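You operate a simulated robot arm through the tools that you are given. There is no shell and no other tool.

You run a simulated robot arm. Do the job below in one go: nothing can be reset, and whatever is moved stays where it is left.

## Task
Switch the orange heat mat off and air its misted cover clear.
Fine: open its vent with the orange slider, dial back to 22, probe into the teal socket after the switch is Off; cover, tray and other controls of the wall bench stay.

It is judged by the outcome, as a careful person would: the job done as asked, and still so three seconds after it is handed in. It fails if anything else is knocked over, pushed out of place, dropped, spilled or broken. A push-on lid holds only when it is set on centred and level and pressed home; a screw cap is set on level and turned clockwise until tight.

## Robot
A 6-joint arm with a two-finger parallel gripper, fixed in place. Base frame: the origin is at the foot of the arm, x ahead of it, y to its left, z up; the work surface is at about z = 800. Lengths are in mm, angles in degrees, forces in N, time in s.
With the tool pointing down near the work surface it reaches from about 300 to 660 mm from the base axis. Its first joint turns from -115.0 to 115.0 degrees. Payload 3.43 kg.
The tool frame sits at the grasp point between the pads (the TCP): z along the fingers, y along the line on which they close. The tips reach 34 mm beyond it. The gripper opens to 128 mm. The fingers are 24 mm wide and 12 mm thick; the gripper's body (48 by 130 mm) begins 96 mm behind the TCP.
Orientation is told as [roll, pitch, yaw] about the base's x, y, z axes, in that order, counted from this pose: with the fingers straight down and closing along the base's y, the tool's x points along the base's -x, its y along +y and its z along -z.

## Interface
- The arm moves only by the tool send_rows. Its argument "plan" is a list that holds one entry, the list of rows, each a list of 7 numbers: the turn, a rotation vector about the base's x, y, z in degrees, then the shift along the base's x, y, z in mm, then the gripper command, from -1 (shut) to 1 (fully open), values between in proportion. In form: [[[ax, ay, az, tx, ty, tz, hand], ...]]. A call has 1 to 20 rows; each row shifts and turns the commanded pose from where the row before left it. Each row takes 0.2 s and may step no farther than 50 mm and 8.6 degrees from the row before; otherwise, or with a gripper value out of range, the whole call is refused. A pose out of reach is approached as far as the arm can. The call stops where the force on the tool passes 40 N (or 10 N more than at its start, if that is more) or the arm is blocked; 0.2 s more then pass. The fingers move at their own pace (about 153 mm/s each) and stop on an object; they squeeze with about 30 N. The grip force told is the motor's: it shows also when the fingers shut on nothing. Time passes only in rows, and 0.2 s behind the last, so rows that do not move let the fingers close. The reply holds the time, the measured pose of the TCP, the force on the tool along the base axes, the opening and the grip force, in the units named above and with some noise, with the torque about the TCP (base axes, N m) and any sound that the robot's microphone picked up, and new pictures: "show" is both (left out), scene, wrist or none.
- Cameras (640 x 400 px; columns grow to the right, rows downward): "scene" is fixed at [206.4, -508.7, 1442]; the picture's right is [0.87, -0.49, 0.00], its down [-0.29, -0.52, -0.80] and it looks along [0.39, 0.70, -0.60] (base axes); focal length 341 px, centre (320, 200). "wrist" rides on the gripper at [76, -11, -160] in the tool frame; the picture's right is [0.15, 0.99, 0.00], its down [-0.88, 0.13, -0.46] and it looks along [-0.45, 0.07, 0.89] (tool axes); focal length 234 px, centre (320, 200). There is no depth. A picture from a camera that has moved, and an enlarged one, comes with that camera's place and axes in the base frame and with its lens. The place of the scene camera against the robot may be out by one fixed shift of up to 25 mm in any direction.
- slide_trunk(by): slides the trunk up (or, below 0, down) by that many mm; the arm rides with it, the base frame stays. It gives what a move gives, with no picture.
- zoom(camera, box): a new picture of the part [left, top, right, bottom] of that camera's present view, enlarged. It takes no simulated time.
- hand_in(): hands the job in; it is judged then, once.

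Nothing tells you positions but the pictures and the camera data. Unless the task says otherwise, let go and move clear before handing in.

The tools are called as a command line: name --argument value ..., lists and objects as JSON in quotes. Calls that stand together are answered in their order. send_rows: Moves the arm, as the interface text tells. Its arguments: {"type":"object","properties":{"plan":{"type":"array"},"show":{"type":"string","enum":["both","scene","wrist","none"]}},"required":["plan"]} The other tools are called the same way: slide_trunk (by) slides the trunk up or down; zoom (camera, box) takes an enlarged picture of a part of a camera's view; hand_in () hands the job in.

At the start:

```text
time: 0.0
ee_pos: [314.5, 301.2, 1134.5]
orientation: [-0.1, 0.0, 0.0]
wrist_force: [-0.1, -0.6, 0.4]
wrist_torque: [-0.01, 0.0, -0.01]
finger_gap: 127.8
finger_force: 0.0
trunk travel left (down, up): [-875.0, 115.0]
```

scene: 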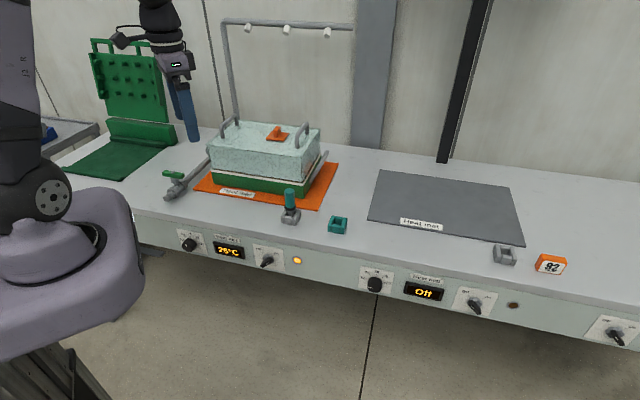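
wrist: 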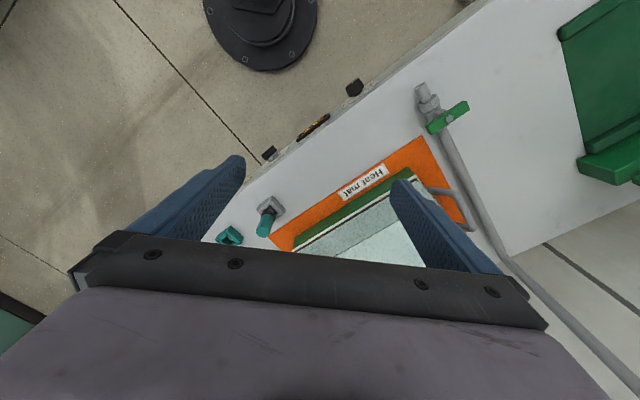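

I see the orange heat mat with a misted cover on a tray, an orange vent slider on top, a dial, display (26°C) and switch on the bench's front panel, and a teal probe in a grey holder next to a teal socket. I'll zoom in first.

zoom --camera "scene" --box '[160, 100, 360, 225]'

zoom --camera "scene" --box '[160, 210, 320, 310]'

zoom --camera "scene" --box '[260, 170, 380, 245]'

zoom --camera "scene" --box '[340, 220, 640, 400]'

zoom --camera "wrist" --box '[200, 60, 500, 270]'

```text
3.20 times, centred on (260, 162) of scene
camera zoom: at [206.4, -508.7, 1442.0], right [0.87, -0.49, 0.0], down [-0.29, -0.52, -0.8], along [0.39, 0.7, -0.6], focal length 1092 px, centre (512, 320)
```

zoom: 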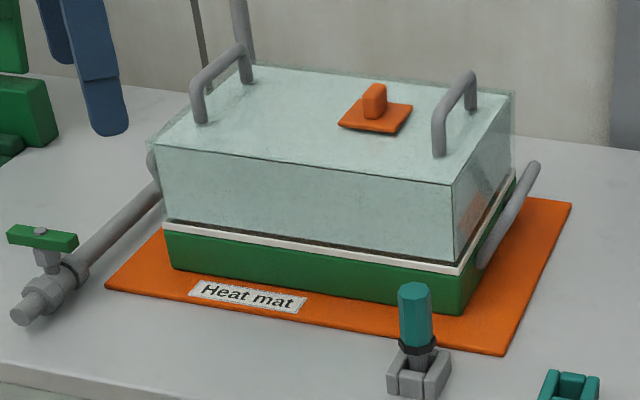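

```text
4.00 times, centred on (240, 260) of scene
camera zoom: at [206.4, -508.7, 1442.0], right [0.87, -0.49, 0.0], down [-0.29, -0.52, -0.8], along [0.39, 0.7, -0.6], focal length 1365 px, centre (640, -40)
```

zoom: 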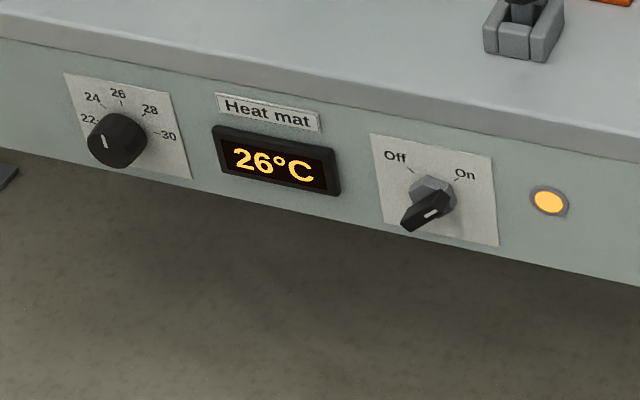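

```text
5.33 times, centred on (320, 208) of scene
camera zoom: at [206.4, -508.7, 1442.0], right [0.87, -0.49, 0.0], down [-0.29, -0.52, -0.8], along [0.39, 0.7, -0.6], focal length 1820 px, centre (320, 160)
```

zoom: 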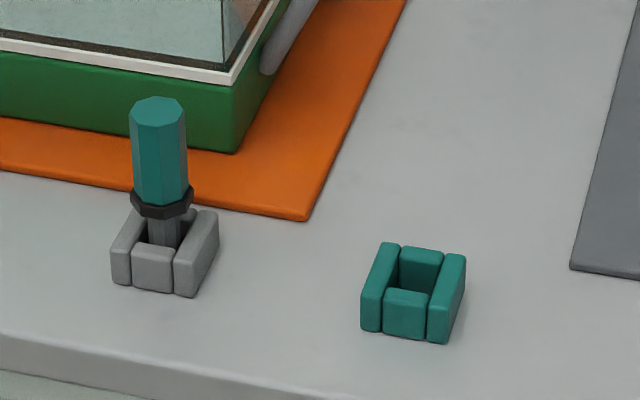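

```text
2.13 times, centred on (490, 310) of scene
camera zoom: at [206.4, -508.7, 1442.0], right [0.87, -0.49, 0.0], down [-0.29, -0.52, -0.8], along [0.39, 0.7, -0.6], focal length 728 px, centre (-43, -35)
```

zoom: 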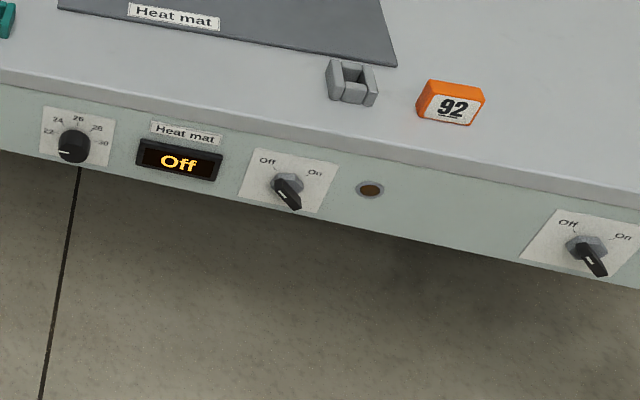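

```text
1.90 times, centred on (350, 165) of wrist
camera zoom: at [238.9, 291.6, 1295.1], right [-0.15, 0.99, 0.0], down [0.88, 0.13, 0.46], along [0.45, 0.07, -0.89], focal length 446 px, centre (263, 267)
```

zoom: 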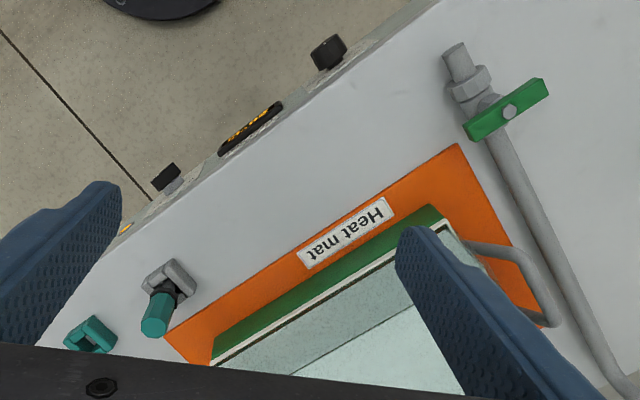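

The bench front edge lies roughly 460 mm out along the direction (0.66, 0.75), and its controls face the robot. I'll turn the tool square to the bench and back off to get a better look.

send_rows --plan '[[[0, 0, 8.13, -11, -13, 0, 0], [0, 0, 8.13, -11, -13, 0, 0], [0, 0, 8.13, -11, -13, 0, 0], [0, 0, 8.13, -11, -13, 0, 0], [0, 0, 8.13, -11, -13, 0, 0], [0, 0, 8.15, -11, -13, 0, -1], [0, 0, 0, 0, 0, 0, -1]]]'

```text
time: 1.6
ee_pos: [250.5, 222.7, 1135.7]
orientation: [0.0, -0.1, 48.9]
wrist_force: [-0.3, 0.7, 0.0]
wrist_torque: [-0.02, 0.04, 0.02]
finger_gap: 0.0
finger_force: 30.4
trunk travel left (down, up): [-875.0, 115.0]
camera wrist: at [207.6, 160.7, 1295.2], right [-0.84, 0.54, 0.0], down [0.48, 0.75, 0.46], along [0.25, 0.38, -0.89], focal length 234 px, centre (320, 200)
```

scene: 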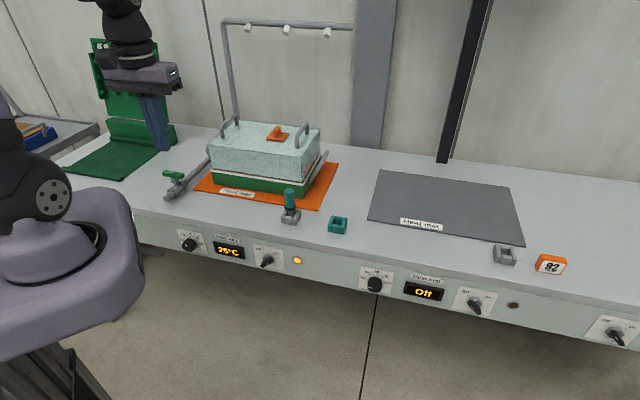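
wrist: 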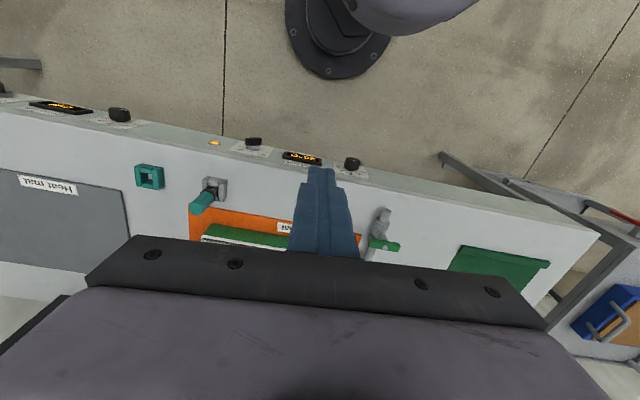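

I'll zoom in on the wrist view to measure the panel and the probe.

zoom --camera "wrist" --box '[120, 110, 280, 210]'

zoom --camera "wrist" --box '[220, 110, 380, 210]'

```text
4.00 times, centred on (200, 160) of wrist
camera zoom: at [207.6, 160.7, 1295.2], right [-0.84, 0.54, 0.0], down [0.48, 0.75, 0.46], along [0.25, 0.38, -0.89], focal length 937 px, centre (800, 360)
```

zoom: 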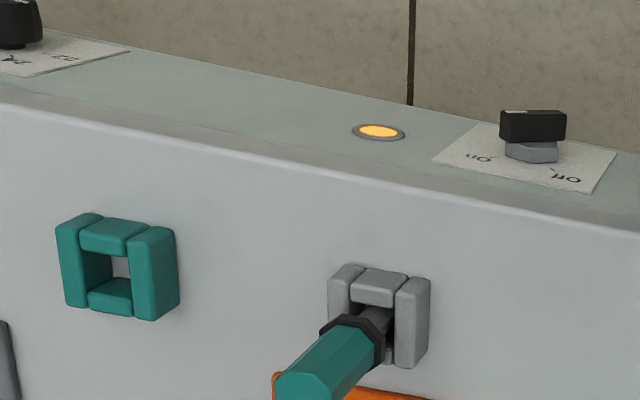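

```text
4.00 times, centred on (300, 160) of wrist
camera zoom: at [207.6, 160.7, 1295.2], right [-0.84, 0.54, 0.0], down [0.48, 0.75, 0.46], along [0.25, 0.38, -0.89], focal length 937 px, centre (400, 360)
```

zoom: 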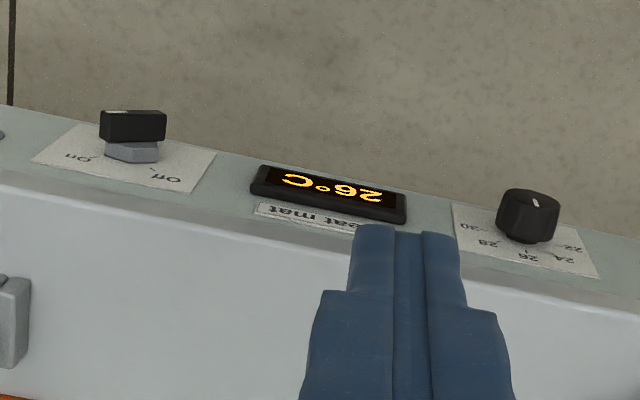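

The panel normal is nearer 45° and the edge is about 450 mm out. I'll tilt the tool toward the panel and come lower to look at the switch and dial.

send_rows --plan '[[[0, 0, -3.4, 0, 0, 0, -1], [3.54, -3.54, 0, 10, -9, -31, -1], [3.54, -3.54, 0, 10, -9, -31, -1], [3.54, -3.54, 0, 10, -9, -31, -1], [3.54, -3.54, 0, 10, -9, -31, -1], [3.54, -3.54, 0, 10, -9, -31, -1], [3.54, -3.54, 0, 10, -9, -31, -1], [0, 0, 0, 0, 0, 0, -1]]]'

zoom --camera "wrist" --box '[160, 60, 480, 260]'

```text
time: 3.4
ee_pos: [321.7, 213.5, 994.0]
orientation: [2.3, -24.5, 45.5]
wrist_force: [0.0, 0.1, 0.2]
wrist_torque: [0.0, 0.03, 0.02]
finger_gap: 0.1
finger_force: 30.3
out of reach, approached as far as the arm can: row 5, 6, 7
trunk travel left (down, up): [-875.0, 115.0]
camera wrist: at [239.3, 106.5, 1108.3], right [-0.81, 0.59, -0.02], down [0.35, 0.51, 0.78], along [0.47, 0.63, -0.62], focal length 234 px, centre (320, 200)
```

scene: 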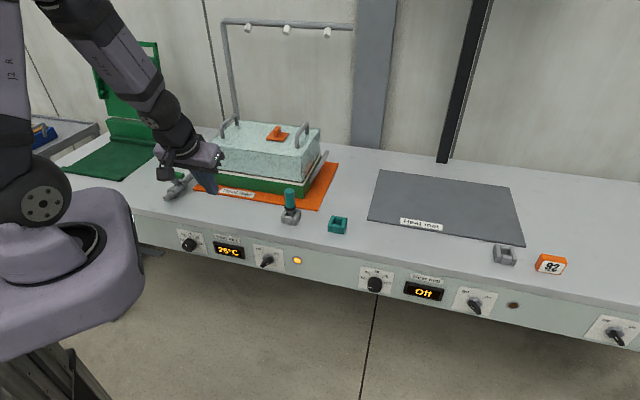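
wrist: 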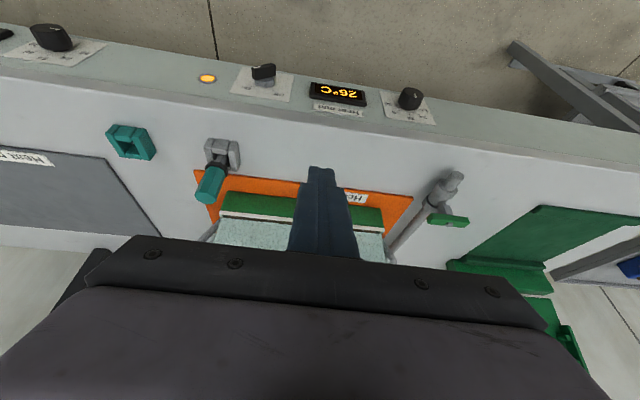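

```text
2.00 times, centred on (320, 160) of wrist
camera zoom: at [239.3, 106.5, 1108.3], right [-0.81, 0.59, -0.02], down [0.35, 0.51, 0.78], along [0.47, 0.63, -0.62], focal length 468 px, centre (320, 280)
```

zoom: 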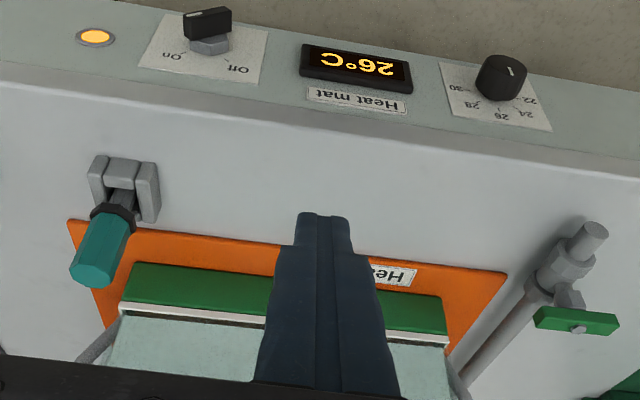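

The bench normal is at 45° with the edge at n≈452. The switch hub is near s≈165, z≈706 and the dial near s≈-94, z≈710. I'll go lower in front of the panel, which should bring the tilt back within reach.

send_rows --plan '[[[0, 0, 0, 20, -3, -25, -1], [0, 0, 0, 20, -3, -25, -1], [0, 0, 0, 20, -3, -25, -1], [0, 0, 0, 20, -3, -25, -1], [0, 0, 0, 0, 0, -30, -1], [0, 0, 0, 0, 0, -30, -1], [0, 0, 0, 0, 0, 0, -1]]]'

```text
time: 5.0
ee_pos: [401.8, 201.8, 834.8]
orientation: [2.3, -24.4, 45.5]
wrist_force: [0.0, -0.9, 0.7]
wrist_torque: [0.01, -0.01, -0.05]
finger_gap: 0.0
finger_force: 29.6
trunk travel left (down, up): [-875.0, 115.0]
camera wrist: at [320.1, 94.0, 949.3], right [-0.81, 0.59, -0.02], down [0.35, 0.51, 0.78], along [0.47, 0.63, -0.62], focal length 234 px, centre (320, 200)
```

scene: 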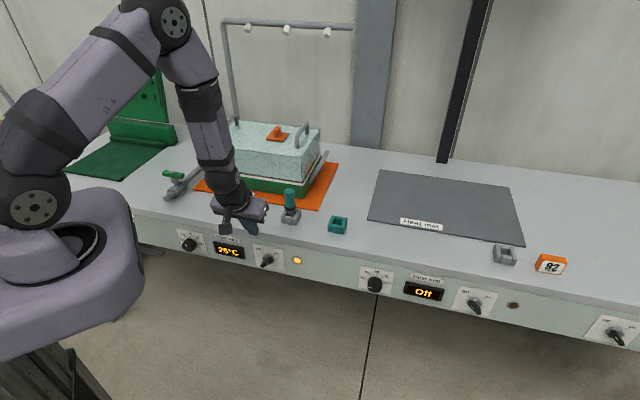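
wrist: 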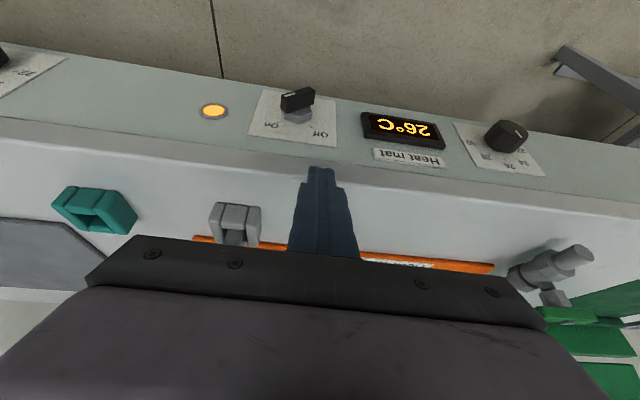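

I'm close to the bench edge, so I'll back off first. Then I'll go down in front of the panel and tilt toward horizontal.

send_rows --plan '[[[-1.48, -1.48, -1.45, -22, -22, 0, -1], [0, 0, 0, -22, -22, 0, -1], [5.8, -5.8, 0, 5, -5, -30, -1], [5.8, -5.8, 0, 5, -5, -30, -1], [5.8, -5.8, 0, 5, -5, -20, -1], [5.8, -5.8, 0, 0, 0, 0, -1], [5.8, -5.8, 0, 0, 0, 0, -1], [0, 0, 0, 0, 0, 0, -1]]]'

```text
time: 6.2
ee_pos: [512.8, 165.3, 853.2]
orientation: [2.6, -46.4, 43.8]
wrist_force: [-13.0, -11.5, 16.0]
wrist_torque: [-0.13, 0.09, 0.1]
finger_gap: 0.1
finger_force: 30.1
out of reach, approached as far as the arm can: row 1, 2, 3, 4, 5
trunk travel left (down, up): [-875.0, 115.0]
stopped in row 5: the force on the tool passed its limit at 109 N (the readings are from after the stop); the commanded pose is now the measured one
camera wrist: at [403.9, 38.4, 908.2], right [-0.78, 0.62, -0.07], down [0.12, 0.27, 0.96], along [0.61, 0.74, -0.29], focal length 234 px, centre (320, 200)
```

scene: 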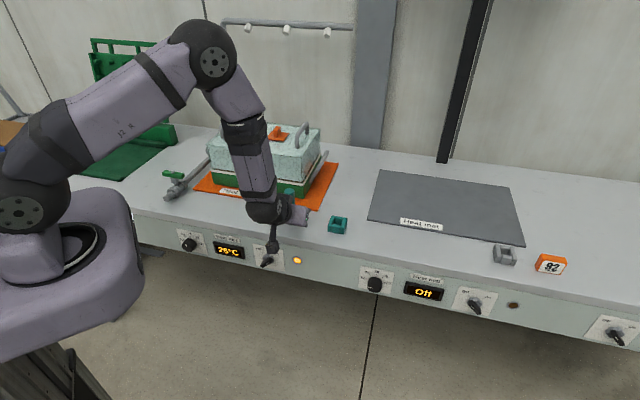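
wrist: 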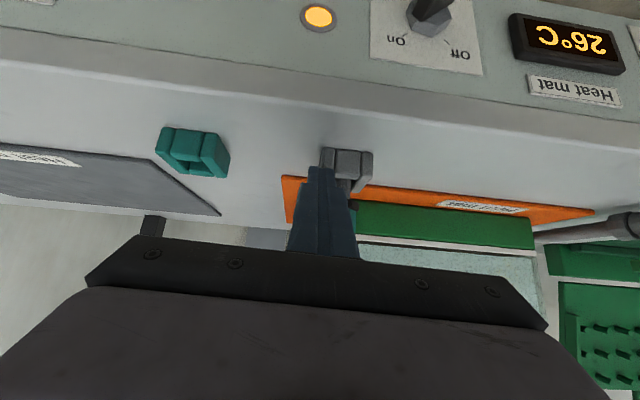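

The arm drifted outward and touched near the probe. I'll check the damage before moving.

zoom --camera "scene" --box '[230, 160, 350, 235]'

zoom --camera "wrist" --box '[240, 120, 440, 245]'

```text
5.33 times, centred on (290, 198) of scene
camera zoom: at [206.4, -508.7, 1442.0], right [0.87, -0.49, 0.0], down [-0.29, -0.52, -0.8], along [0.39, 0.7, -0.6], focal length 1820 px, centre (480, 213)
```

zoom: 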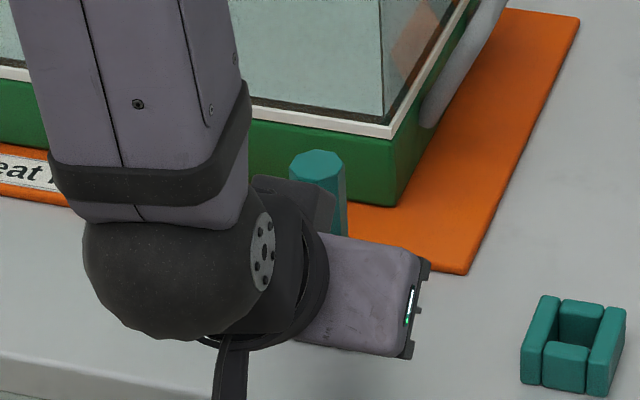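

```text
3.20 times, centred on (340, 182) of wrist
camera zoom: at [403.9, 38.4, 908.2], right [-0.78, 0.62, -0.07], down [0.12, 0.27, 0.96], along [0.61, 0.74, -0.29], focal length 749 px, centre (256, 256)
```

zoom: 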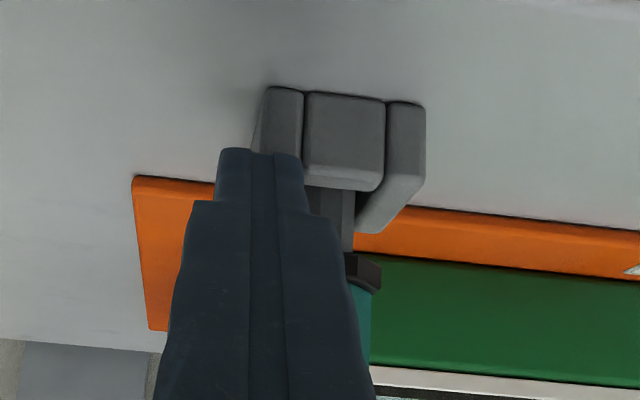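

The probe and its holder are unmoved; the fingertip only pressed the holder's side. The limit is that the wrist can't fold too close to the shoulder. I'll lift away gently, then raise the trunk for more room.

send_rows --plan '[[[0, 0, 0, 0, -1, 5, -1], [0, 0, 0, 0, -2, 8, -1], [0, 0, 0, 1, -2, 12, -1], [0, 0, 0, 0, 0, 25, -1], [0, 0, 0, 0, 0, 35, -1], [0, 0, 0, 0, 0, 35, -1]]]'

zoom --camera "scene" --box '[230, 160, 350, 235]'

```text
time: 7.6
ee_pos: [515.4, 161.7, 972.0]
orientation: [2.6, -46.3, 44.0]
wrist_force: [-0.4, -0.7, 0.0]
wrist_torque: [-0.01, 0.01, 0.02]
finger_gap: 0.0
finger_force: 30.4
trunk travel left (down, up): [-875.0, 115.0]
camera wrist: at [405.5, 34.6, 1028.1], right [-0.78, 0.62, -0.08], down [0.12, 0.27, 0.96], along [0.61, 0.74, -0.29], focal length 234 px, centre (320, 200)
```

scene: 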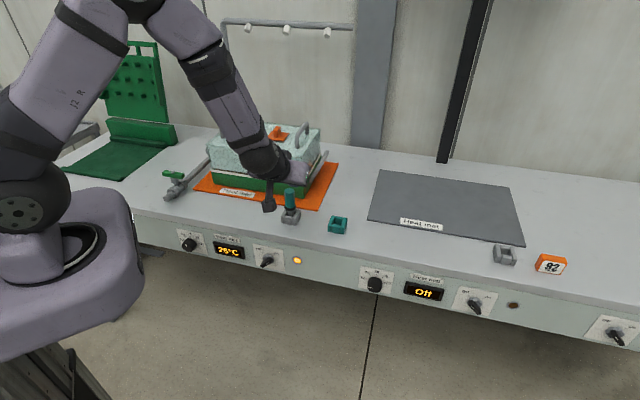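
wrist: 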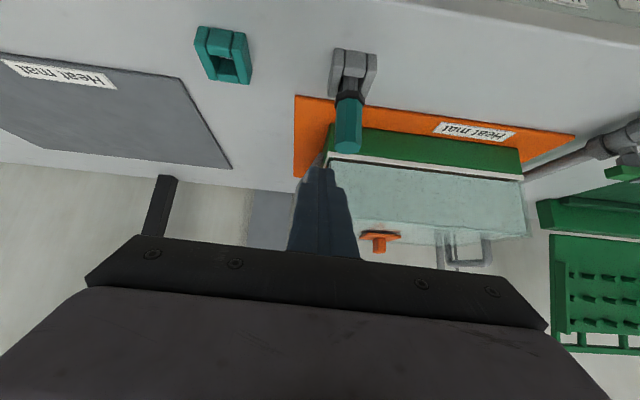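

```text
5.33 times, centred on (290, 198) of scene
camera zoom: at [206.4, -508.7, 1442.0], right [0.87, -0.49, 0.0], down [-0.29, -0.52, -0.8], along [0.39, 0.7, -0.6], focal length 1820 px, centre (480, 213)
```

zoom: 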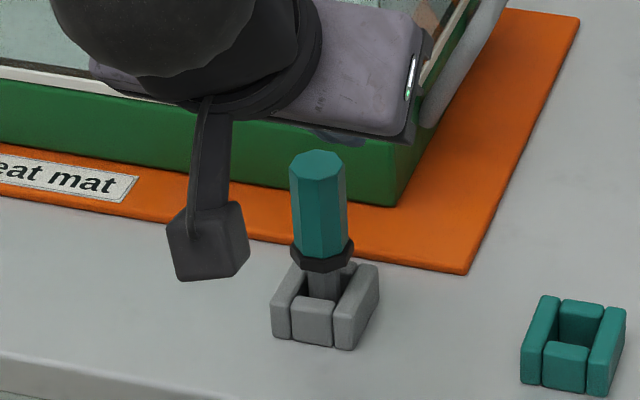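

The probe is safe. I'll retreat to tool-vertical in front of the bench, then raise the trunk.

send_rows --plan '[[[-5.45, 5.45, 0, -25, 1, 15, -1], [-5.45, 5.45, 0, -32, 1, 13, -1], [-5.45, 5.45, 0, -32, 1, 13, -1], [-5.45, 5.45, 0, -32, 1, 13, -1], [-5.45, 5.45, 0, -34, 0, 13, -1], [-5.45, 5.45, 0, -38, 0, 13, -1], [-1.87, -1.8, 1.0, 0, 0, 0, -1], [0, 0, 0, 0, 0, 0, -1]]]' --show "none"

slide_trunk --by 115

```text
time: 9.4
ee_pos: [322.8, 168.0, 1051.4]
orientation: [-0.8, 0.0, 45.3]
wrist_force: [-0.7, 0.2, -0.6]
wrist_torque: [-0.04, 0.0, -0.02]
finger_gap: 0.0
finger_force: 29.8
trunk travel left (down, up): [-875.0, 115.0]
```

```text
time: 10.9
ee_pos: [320.7, 168.8, 1167.3]
orientation: [-0.7, -0.1, 45.3]
wrist_force: [0.4, 0.3, 0.6]
wrist_torque: [0.02, -0.01, 0.0]
finger_gap: 0.0
finger_force: 29.9
trunk travel left (down, up): [-990.0, 0.0]
```

Now I'll go straight down in front of the bench, well clear of its edge.

send_rows --plan '[[[0, 0, 0, 0, 0, -45, -1], [0, 0, 0, 0, 0, -45, -1], [0, 0, 0, 0, 0, -45, -1], [0, 0, 0, 0, 0, -45, -1], [0, 0, 0, 0, 0, -45, -1], [0, 0, 0, 0, 0, -45, -1], [0, 0, 0, 0, 0, -45, -1], [0, 0, 0, 0, 0, -45, -1], [0, 0, 0, 0, 0, -45, -1], [0, 0, 0, 0, 0, -45, -1], [0, 0, 0, 0, 0, -45, -1], [0, 0, 0, 0, 0, -45, -1], [0, 0, 0, 0, 0, 0, -1]]]'

```text
time: 13.7
ee_pos: [323.7, 164.2, 666.2]
orientation: [-0.8, -0.1, 45.3]
wrist_force: [0.0, -0.4, -0.3]
wrist_torque: [-0.01, -0.01, -0.02]
finger_gap: 0.0
finger_force: 29.3
out of reach, approached as far as the arm can: row 7, 8
trunk travel left (down, up): [-990.0, 0.0]
camera wrist: at [275.9, 105.1, 826.3], right [-0.81, 0.59, -0.01], down [0.52, 0.72, 0.46], along [0.28, 0.36, -0.89], focal length 234 px, centre (320, 200)
```

scene: 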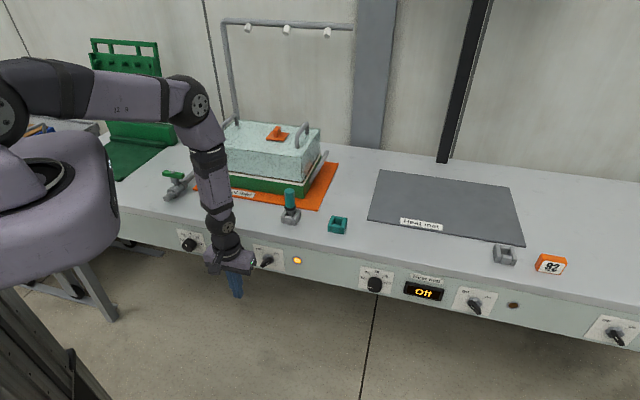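
wrist: 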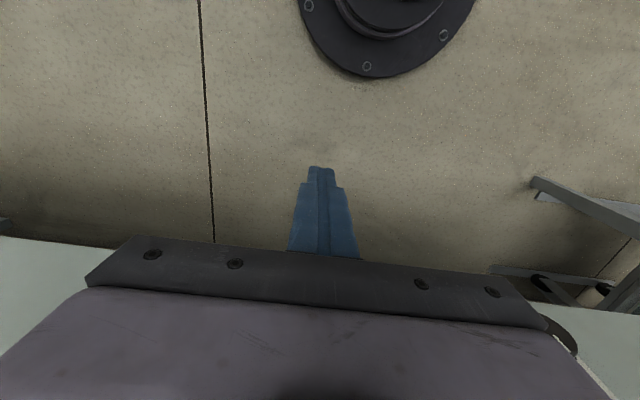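

Now I'm below the table edge, in front of the panel. I'll lower a little and tilt the fingers up toward the panel.

send_rows --plan '[[[0, 0, 0, 0, 0, -30, -1], [0, 0, 0, 0, 0, -30, -1], [5.66, -5.66, 0, 0, 0, 0, -1], [5.66, -5.66, 0, 0, 0, 0, -1], [5.66, -5.66, 0, 0, 0, 0, -1], [5.66, -5.66, 0, 0, 0, 0, -1], [5.66, -5.66, 0, 0, 0, 0, -1], [5.66, -5.66, 0, 0, 0, 0, -1], [5.66, -5.66, 0, 0, 0, 0, -1], [0, 0, 0, 0, 0, 0, -1]]]'

```text
time: 15.9
ee_pos: [303.7, 180.9, 628.4]
orientation: [6.4, -48.5, 44.3]
wrist_force: [-0.9, 0.1, 0.8]
wrist_torque: [0.0, 0.04, -0.02]
finger_gap: 0.0
finger_force: 29.9
out of reach, approached as far as the arm can: row 1, 2, 3, 4
trunk travel left (down, up): [-990.0, 0.0]
camera wrist: at [202.1, 44.5, 676.1], right [-0.82, 0.58, -0.04], down [0.11, 0.22, 0.97], along [0.57, 0.79, -0.24], focal length 234 px, centre (320, 200)
```

scene: 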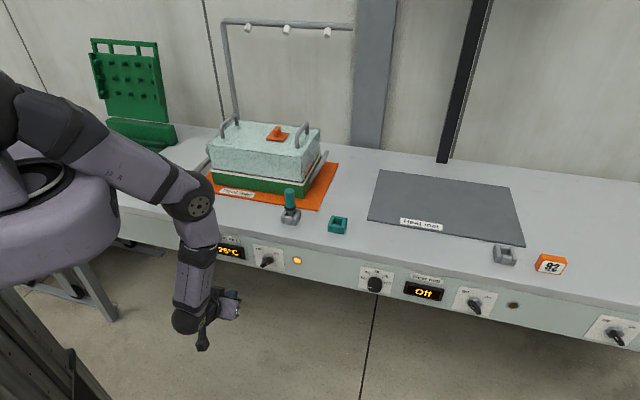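
wrist: 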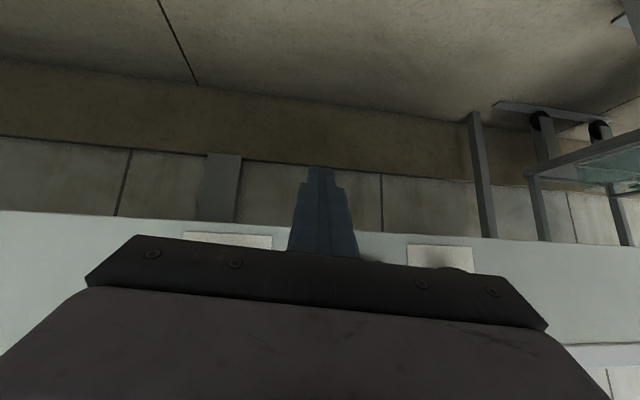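

The arm is now in a good configuration below the limit. I'll finish tilting to horizontal, remove the roll, and line up with the switch.

send_rows --plan '[[[-3.04, -2.96, -4.1, 0, 0, 0, -1], [5.87, -5.87, 0, 11, -11, 5, -1], [5.87, -5.87, 0, 11, -11, 10, -1], [5.87, -5.87, 0, 11, -11, 15, -1], [5.87, -5.87, 0, 11, -11, 20, -1], [5.87, -5.87, 0, 11, -11, 25, -1], [0, 0, 0, 0, 0, 0, -1]]]'

```text
time: 17.5
ee_pos: [353.3, 130.2, 708.2]
orientation: [0.8, -87.0, 44.4]
wrist_force: [0.0, 0.0, -0.5]
wrist_torque: [0.02, -0.02, -0.01]
finger_gap: 0.0
finger_force: 29.4
out of reach, approached as far as the arm can: row 5, 6
trunk travel left (down, up): [-990.0, 0.0]
camera wrist: at [244.5, 8.4, 642.1], right [-0.7, 0.69, -0.15], down [-0.38, -0.2, 0.9], along [0.6, 0.69, 0.4], focal length 234 px, centre (320, 200)
```

scene: 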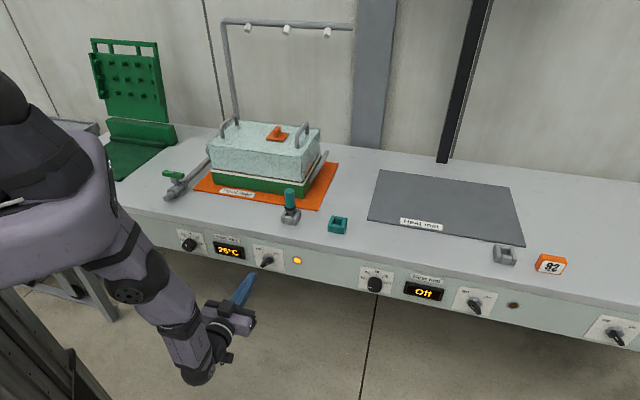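
wrist: 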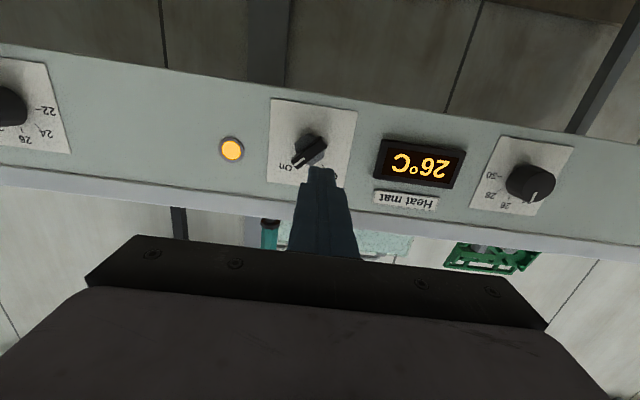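

Now I have a near-frontal (upside-down) view of the panel. I'll zoom for detail.

zoom --camera "wrist" --box '[220, 80, 400, 192]'

zoom --camera "wrist" --box '[430, 110, 610, 222]'

zoom --camera "scene" --box '[200, 220, 320, 295]'

```text
3.56 times, centred on (310, 136) of wrist
camera zoom: at [244.5, 8.4, 642.1], right [-0.7, 0.69, -0.15], down [-0.38, -0.2, 0.9], along [0.6, 0.69, 0.4], focal length 833 px, centre (356, 428)
```

zoom: 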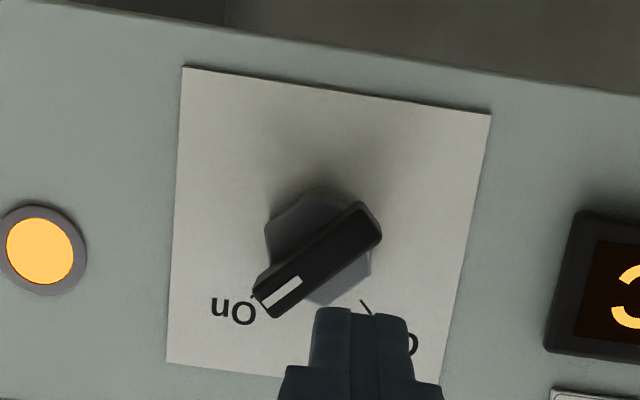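

```text
3.56 times, centred on (520, 166) of wrist
camera zoom: at [244.5, 8.4, 642.1], right [-0.7, 0.69, -0.15], down [-0.38, -0.2, 0.9], along [0.6, 0.69, 0.4], focal length 833 px, centre (-391, 321)
```

zoom: 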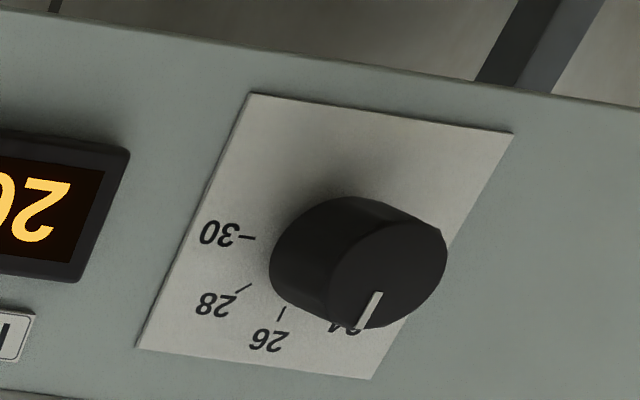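

```text
5.33 times, centred on (260, 258) of scene
camera zoom: at [206.4, -508.7, 1442.0], right [0.87, -0.49, 0.0], down [-0.29, -0.52, -0.8], along [0.39, 0.7, -0.6], focal length 1820 px, centre (640, -107)
```

zoom: 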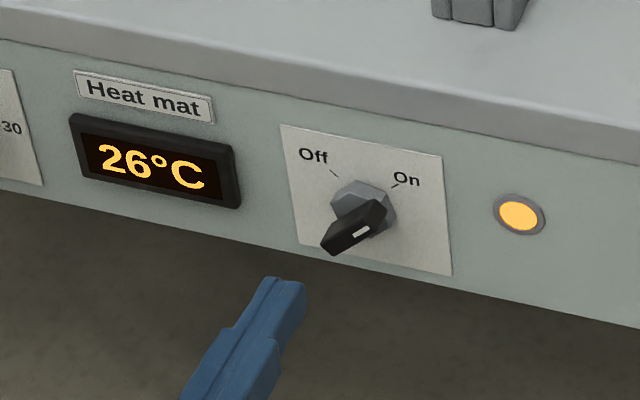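

The switch hub is near (443, 204, 693), with the panel face at n≈457 and the lever tip about 53 mm proud, pointing 45° toward On. I'll centre on it, roll the gripper to match the lever, and open the fingers moderately.

send_rows --plan '[[[2.12, -2.12, 0, 10, 2, -8, -1], [0, 0, 0, 10, 3, -7, -0.5], [5.3, 5.3, 0, 0, 0, 0, -0.5], [5.3, 5.3, 0, 0, 0, 0, -0.5], [5.3, 5.3, 0, 0, 0, 0, -0.5], [5.3, 5.3, 0, 0, 0, 0, -0.5], [5.3, 5.3, 0, 0, 0, 0, -0.5], [5.3, 5.3, 0, 0, 0, 0, -0.5], [0, 0, 0, 0, 0, 0, -0.5]]]'

zoom --camera "wrist" --box '[220, 80, 420, 205]'

zoom --camera "scene" --box '[200, 220, 320, 295]'

```text
time: 19.5
ee_pos: [356.2, 131.0, 723.4]
orientation: [90.0, -44.9, -45.0]
wrist_force: [0.1, -0.2, 0.8]
wrist_torque: [0.02, 0.01, 0.02]
finger_gap: 32.2
finger_force: 0.0
out of reach, approached as far as the arm can: row 1, 2, 3
trunk travel left (down, up): [-990.0, 0.0]
camera wrist: at [210.0, 52.5, 661.3], right [-0.57, 0.57, 0.6], down [0.05, -0.7, 0.71], along [0.82, 0.44, 0.36], focal length 234 px, centre (320, 200)
```

scene: 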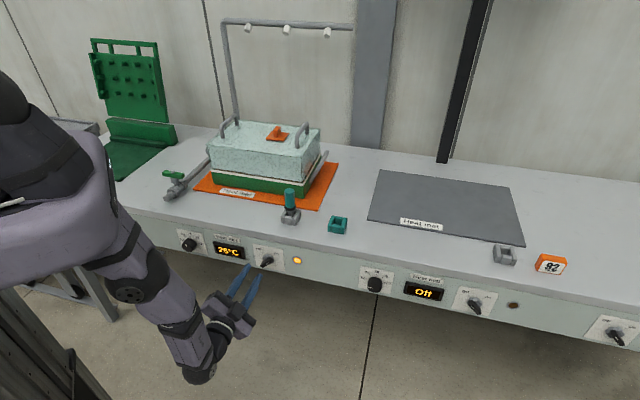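
wrist: 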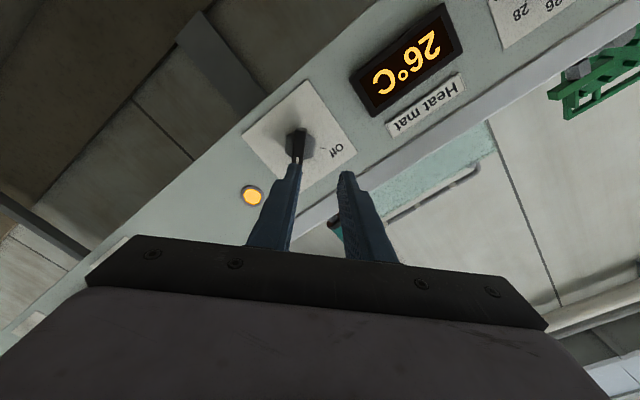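

```text
3.20 times, centred on (320, 142) of wrist
camera zoom: at [210.0, 52.5, 661.3], right [-0.57, 0.57, 0.6], down [0.05, -0.7, 0.71], along [0.82, 0.44, 0.36], focal length 749 px, centre (320, 384)
```

zoom: 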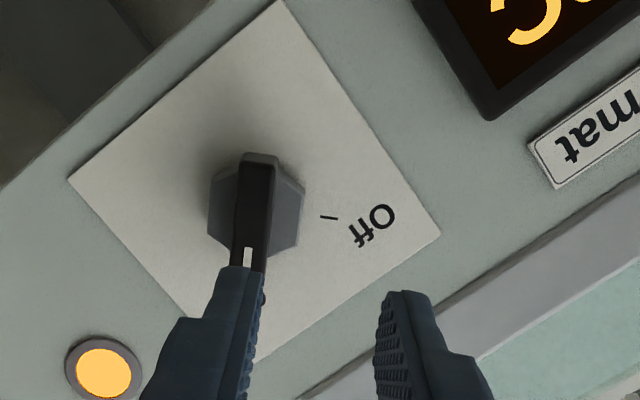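

```text
5.33 times, centred on (260, 258) of scene
camera zoom: at [206.4, -508.7, 1442.0], right [0.87, -0.49, 0.0], down [-0.29, -0.52, -0.8], along [0.39, 0.7, -0.6], focal length 1820 px, centre (640, -107)
```

zoom: 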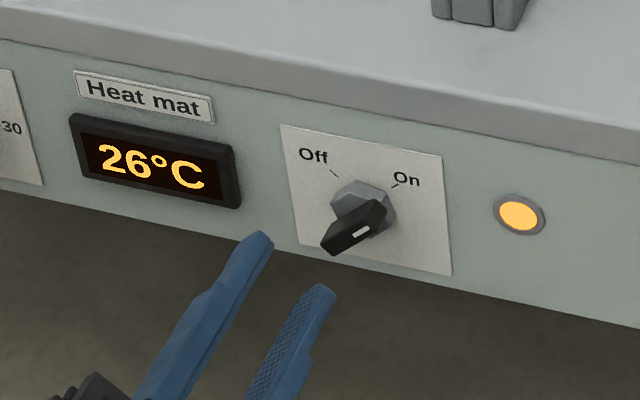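

The roll matches the lever, but the tool sits about 22 mm off to one side. I'll shift onto the axis while easing forward, stopping just short of the lever.

send_rows --plan '[[[0, 0, 0, 6, 3, -8, -0.5], [0, 0, 0, 6, 3, -8, -0.5], [0, 0, 0, 5, 2, -9, -0.5], [0, 0, 0, 0, 0, 0, -0.5]]]'

zoom --camera "wrist" --box '[220, 80, 420, 205]'

zoom --camera "scene" --box '[200, 220, 320, 295]'

```text
time: 20.5
ee_pos: [366.5, 138.8, 723.0]
orientation: [89.9, -45.0, -44.9]
wrist_force: [-0.3, -1.1, 0.1]
wrist_torque: [0.01, 0.0, 0.02]
finger_gap: 32.2
finger_force: 0.1
out of reach, approached as far as the arm can: row 1, 2, 3
trunk travel left (down, up): [-990.0, 0.0]
camera wrist: at [220.4, 59.2, 661.9], right [-0.57, 0.57, 0.6], down [0.05, -0.7, 0.72], along [0.82, 0.44, 0.36], focal length 234 px, centre (320, 200)
```

scene: 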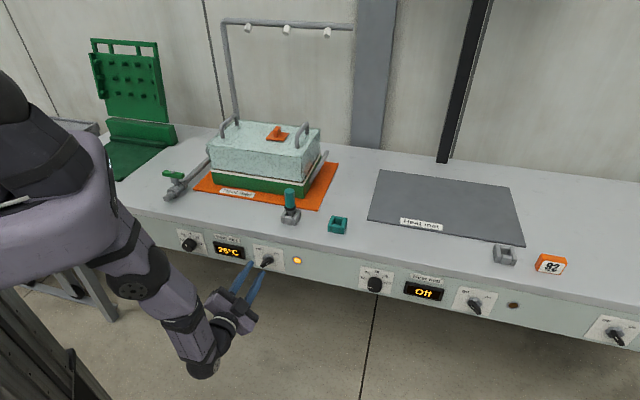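
wrist: 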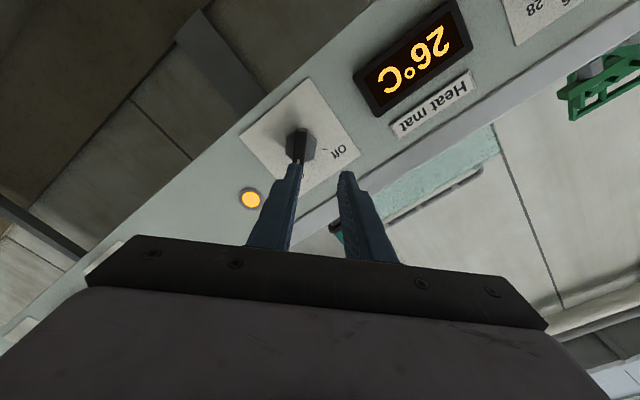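

```text
3.20 times, centred on (320, 142) of wrist
camera zoom: at [220.4, 59.2, 661.9], right [-0.57, 0.57, 0.6], down [0.05, -0.7, 0.72], along [0.82, 0.44, 0.36], focal length 749 px, centre (320, 384)
```

zoom: 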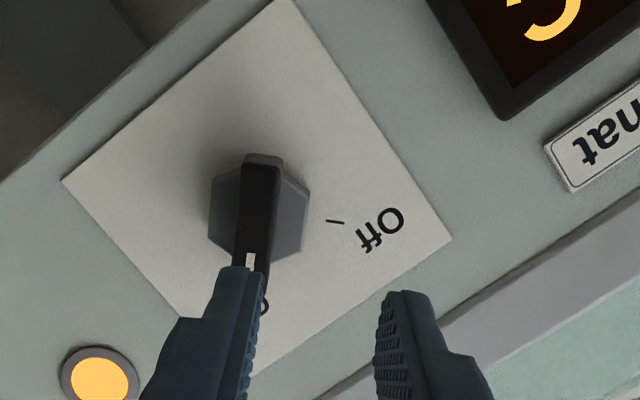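

```text
5.33 times, centred on (260, 258) of scene
camera zoom: at [206.4, -508.7, 1442.0], right [0.87, -0.49, 0.0], down [-0.29, -0.52, -0.8], along [0.39, 0.7, -0.6], focal length 1820 px, centre (640, -107)
```

zoom: 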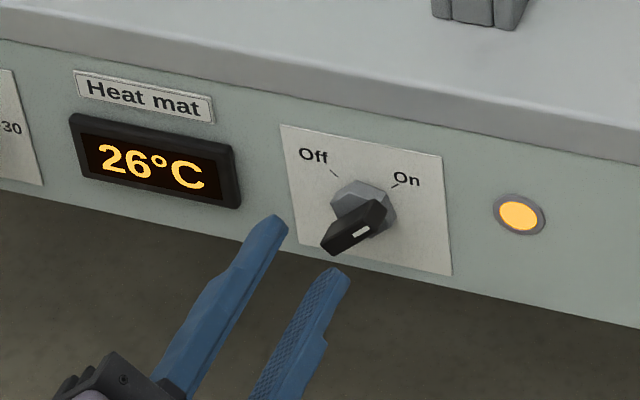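

The arm is at its lower limit (z≈723), so the trunk is too high now. I'll slide it down 40 mm, which takes the hand down with it, and then fine-adjust.

slide_trunk --by -40

send_rows --plan '[[[0, 0, 0, 2, -2, 8, -0.5], [0, 0, 0, 1, -1, 7, -0.5], [0, 0, 0, 0, 0, 0, -0.5]]]'

zoom --camera "wrist" --box '[220, 80, 420, 205]'

zoom --camera "scene" --box '[200, 220, 320, 295]'

```text
time: 21.3
ee_pos: [366.8, 138.3, 683.3]
orientation: [89.8, -45.0, -44.9]
wrist_force: [0.6, 0.2, -0.3]
wrist_torque: [-0.03, -0.02, 0.03]
finger_gap: 32.2
finger_force: 0.0
trunk travel left (down, up): [-950.0, 40.0]
```

```text
time: 22.1
ee_pos: [369.6, 135.0, 699.1]
orientation: [89.8, -45.1, -44.9]
wrist_force: [-0.1, -1.0, 0.8]
wrist_torque: [-0.03, 0.0, 0.0]
finger_gap: 31.8
finger_force: 0.1
trunk travel left (down, up): [-950.0, 40.0]
camera wrist: at [223.4, 56.0, 637.1], right [-0.57, 0.57, 0.6], down [0.05, -0.7, 0.72], along [0.82, 0.44, 0.36], focal length 234 px, centre (320, 200)
```

scene: 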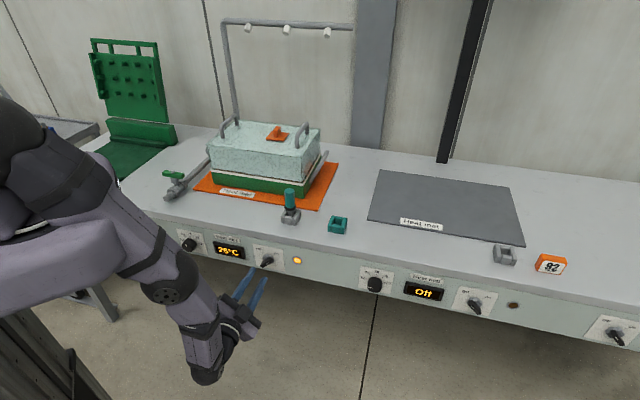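
wrist: 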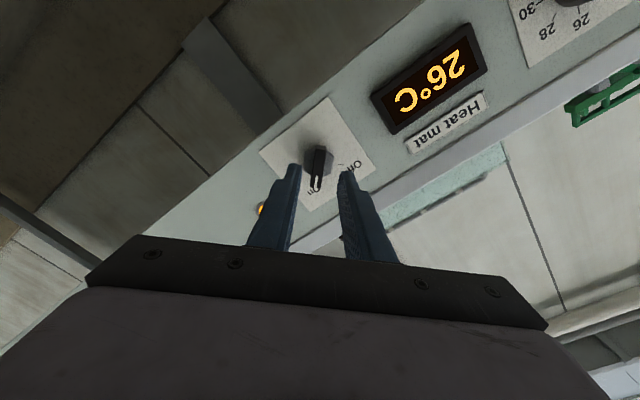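

```text
3.20 times, centred on (320, 142) of wrist
camera zoom: at [223.4, 56.0, 637.1], right [-0.57, 0.57, 0.6], down [0.05, -0.7, 0.72], along [0.82, 0.44, 0.36], focal length 749 px, centre (320, 384)
```

zoom: 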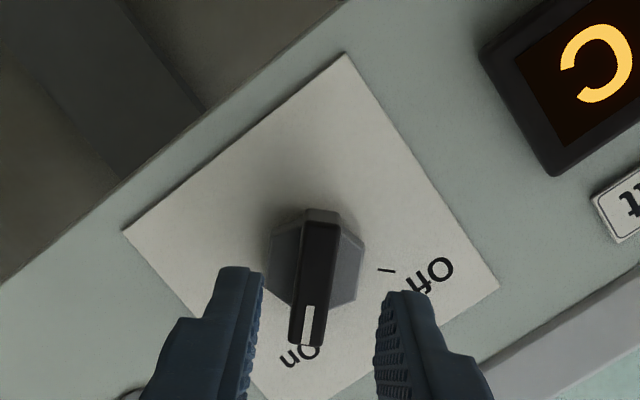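

```text
5.33 times, centred on (260, 258) of scene
camera zoom: at [206.4, -508.7, 1442.0], right [0.87, -0.49, 0.0], down [-0.29, -0.52, -0.8], along [0.39, 0.7, -0.6], focal length 1820 px, centre (640, -107)
```

zoom: 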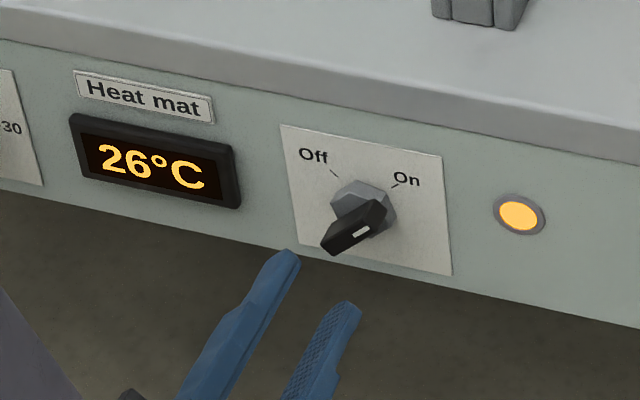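

The lever is now between the fingers. I'll trim slightly, advance 29 mm around it, and close.

send_rows --plan '[[[0, 0, 0, 6, 7, -3.5, -0.5], [0, 0, 0, 7, 8, 0, -0.5], [0, 0, 0, 6, 7, 0, -0.5], [0, 0, 0, 0, 0, 0, -1], [0, 0, 0, 0, 0, 0, -1]]]'

zoom --camera "wrist" --box '[220, 80, 420, 205]'

zoom --camera "scene" --box '[200, 220, 320, 295]'

```text
time: 23.3
ee_pos: [388.5, 157.4, 694.9]
orientation: [89.8, -45.0, -44.8]
wrist_force: [0.4, -0.6, -0.4]
wrist_torque: [0.02, -0.01, -0.02]
finger_gap: 0.0
finger_force: 29.8
trunk travel left (down, up): [-950.0, 40.0]
camera wrist: at [242.2, 78.2, 633.6], right [-0.57, 0.57, 0.6], down [0.05, -0.7, 0.72], along [0.82, 0.44, 0.36], focal length 234 px, centre (320, 200)
```

scene: 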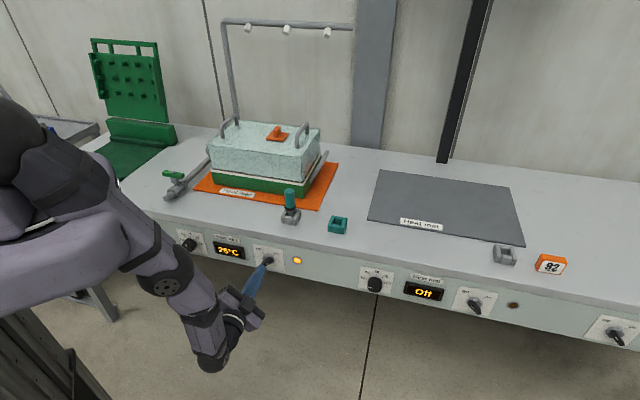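
wrist: 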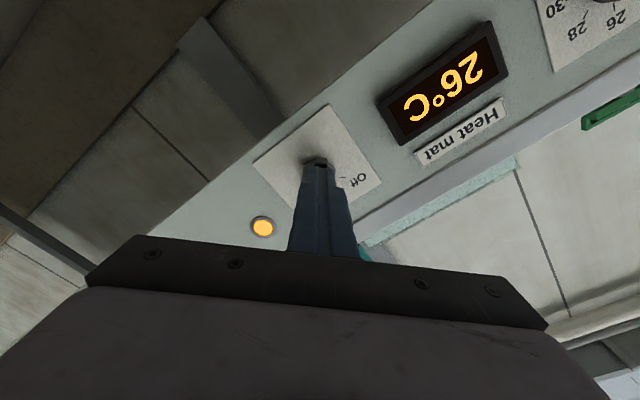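

```text
3.20 times, centred on (320, 142) of wrist
camera zoom: at [242.2, 78.2, 633.6], right [-0.57, 0.57, 0.6], down [0.05, -0.7, 0.72], along [0.82, 0.44, 0.36], focal length 749 px, centre (320, 384)
```

zoom: 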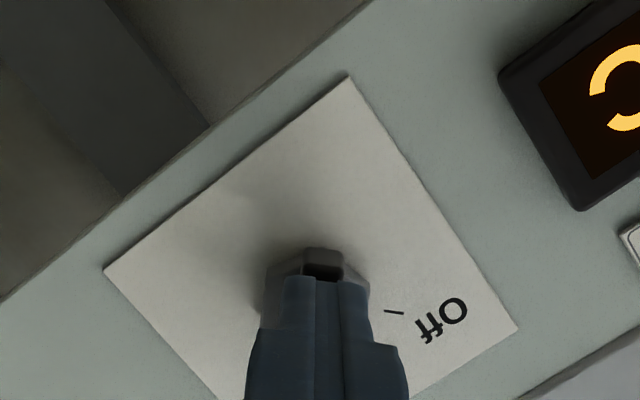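

```text
5.33 times, centred on (260, 258) of scene
camera zoom: at [206.4, -508.7, 1442.0], right [0.87, -0.49, 0.0], down [-0.29, -0.52, -0.8], along [0.39, 0.7, -0.6], focal length 1820 px, centre (640, -107)
```

zoom: 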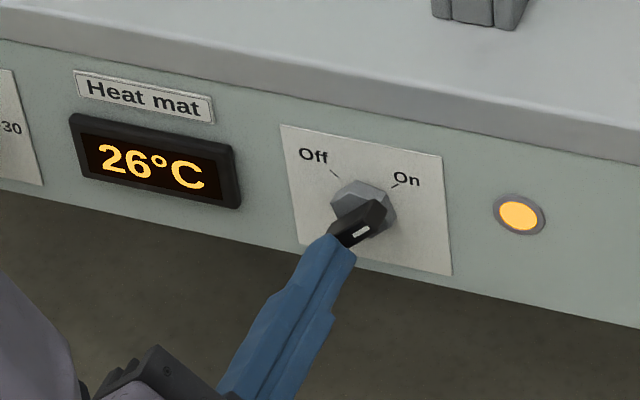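

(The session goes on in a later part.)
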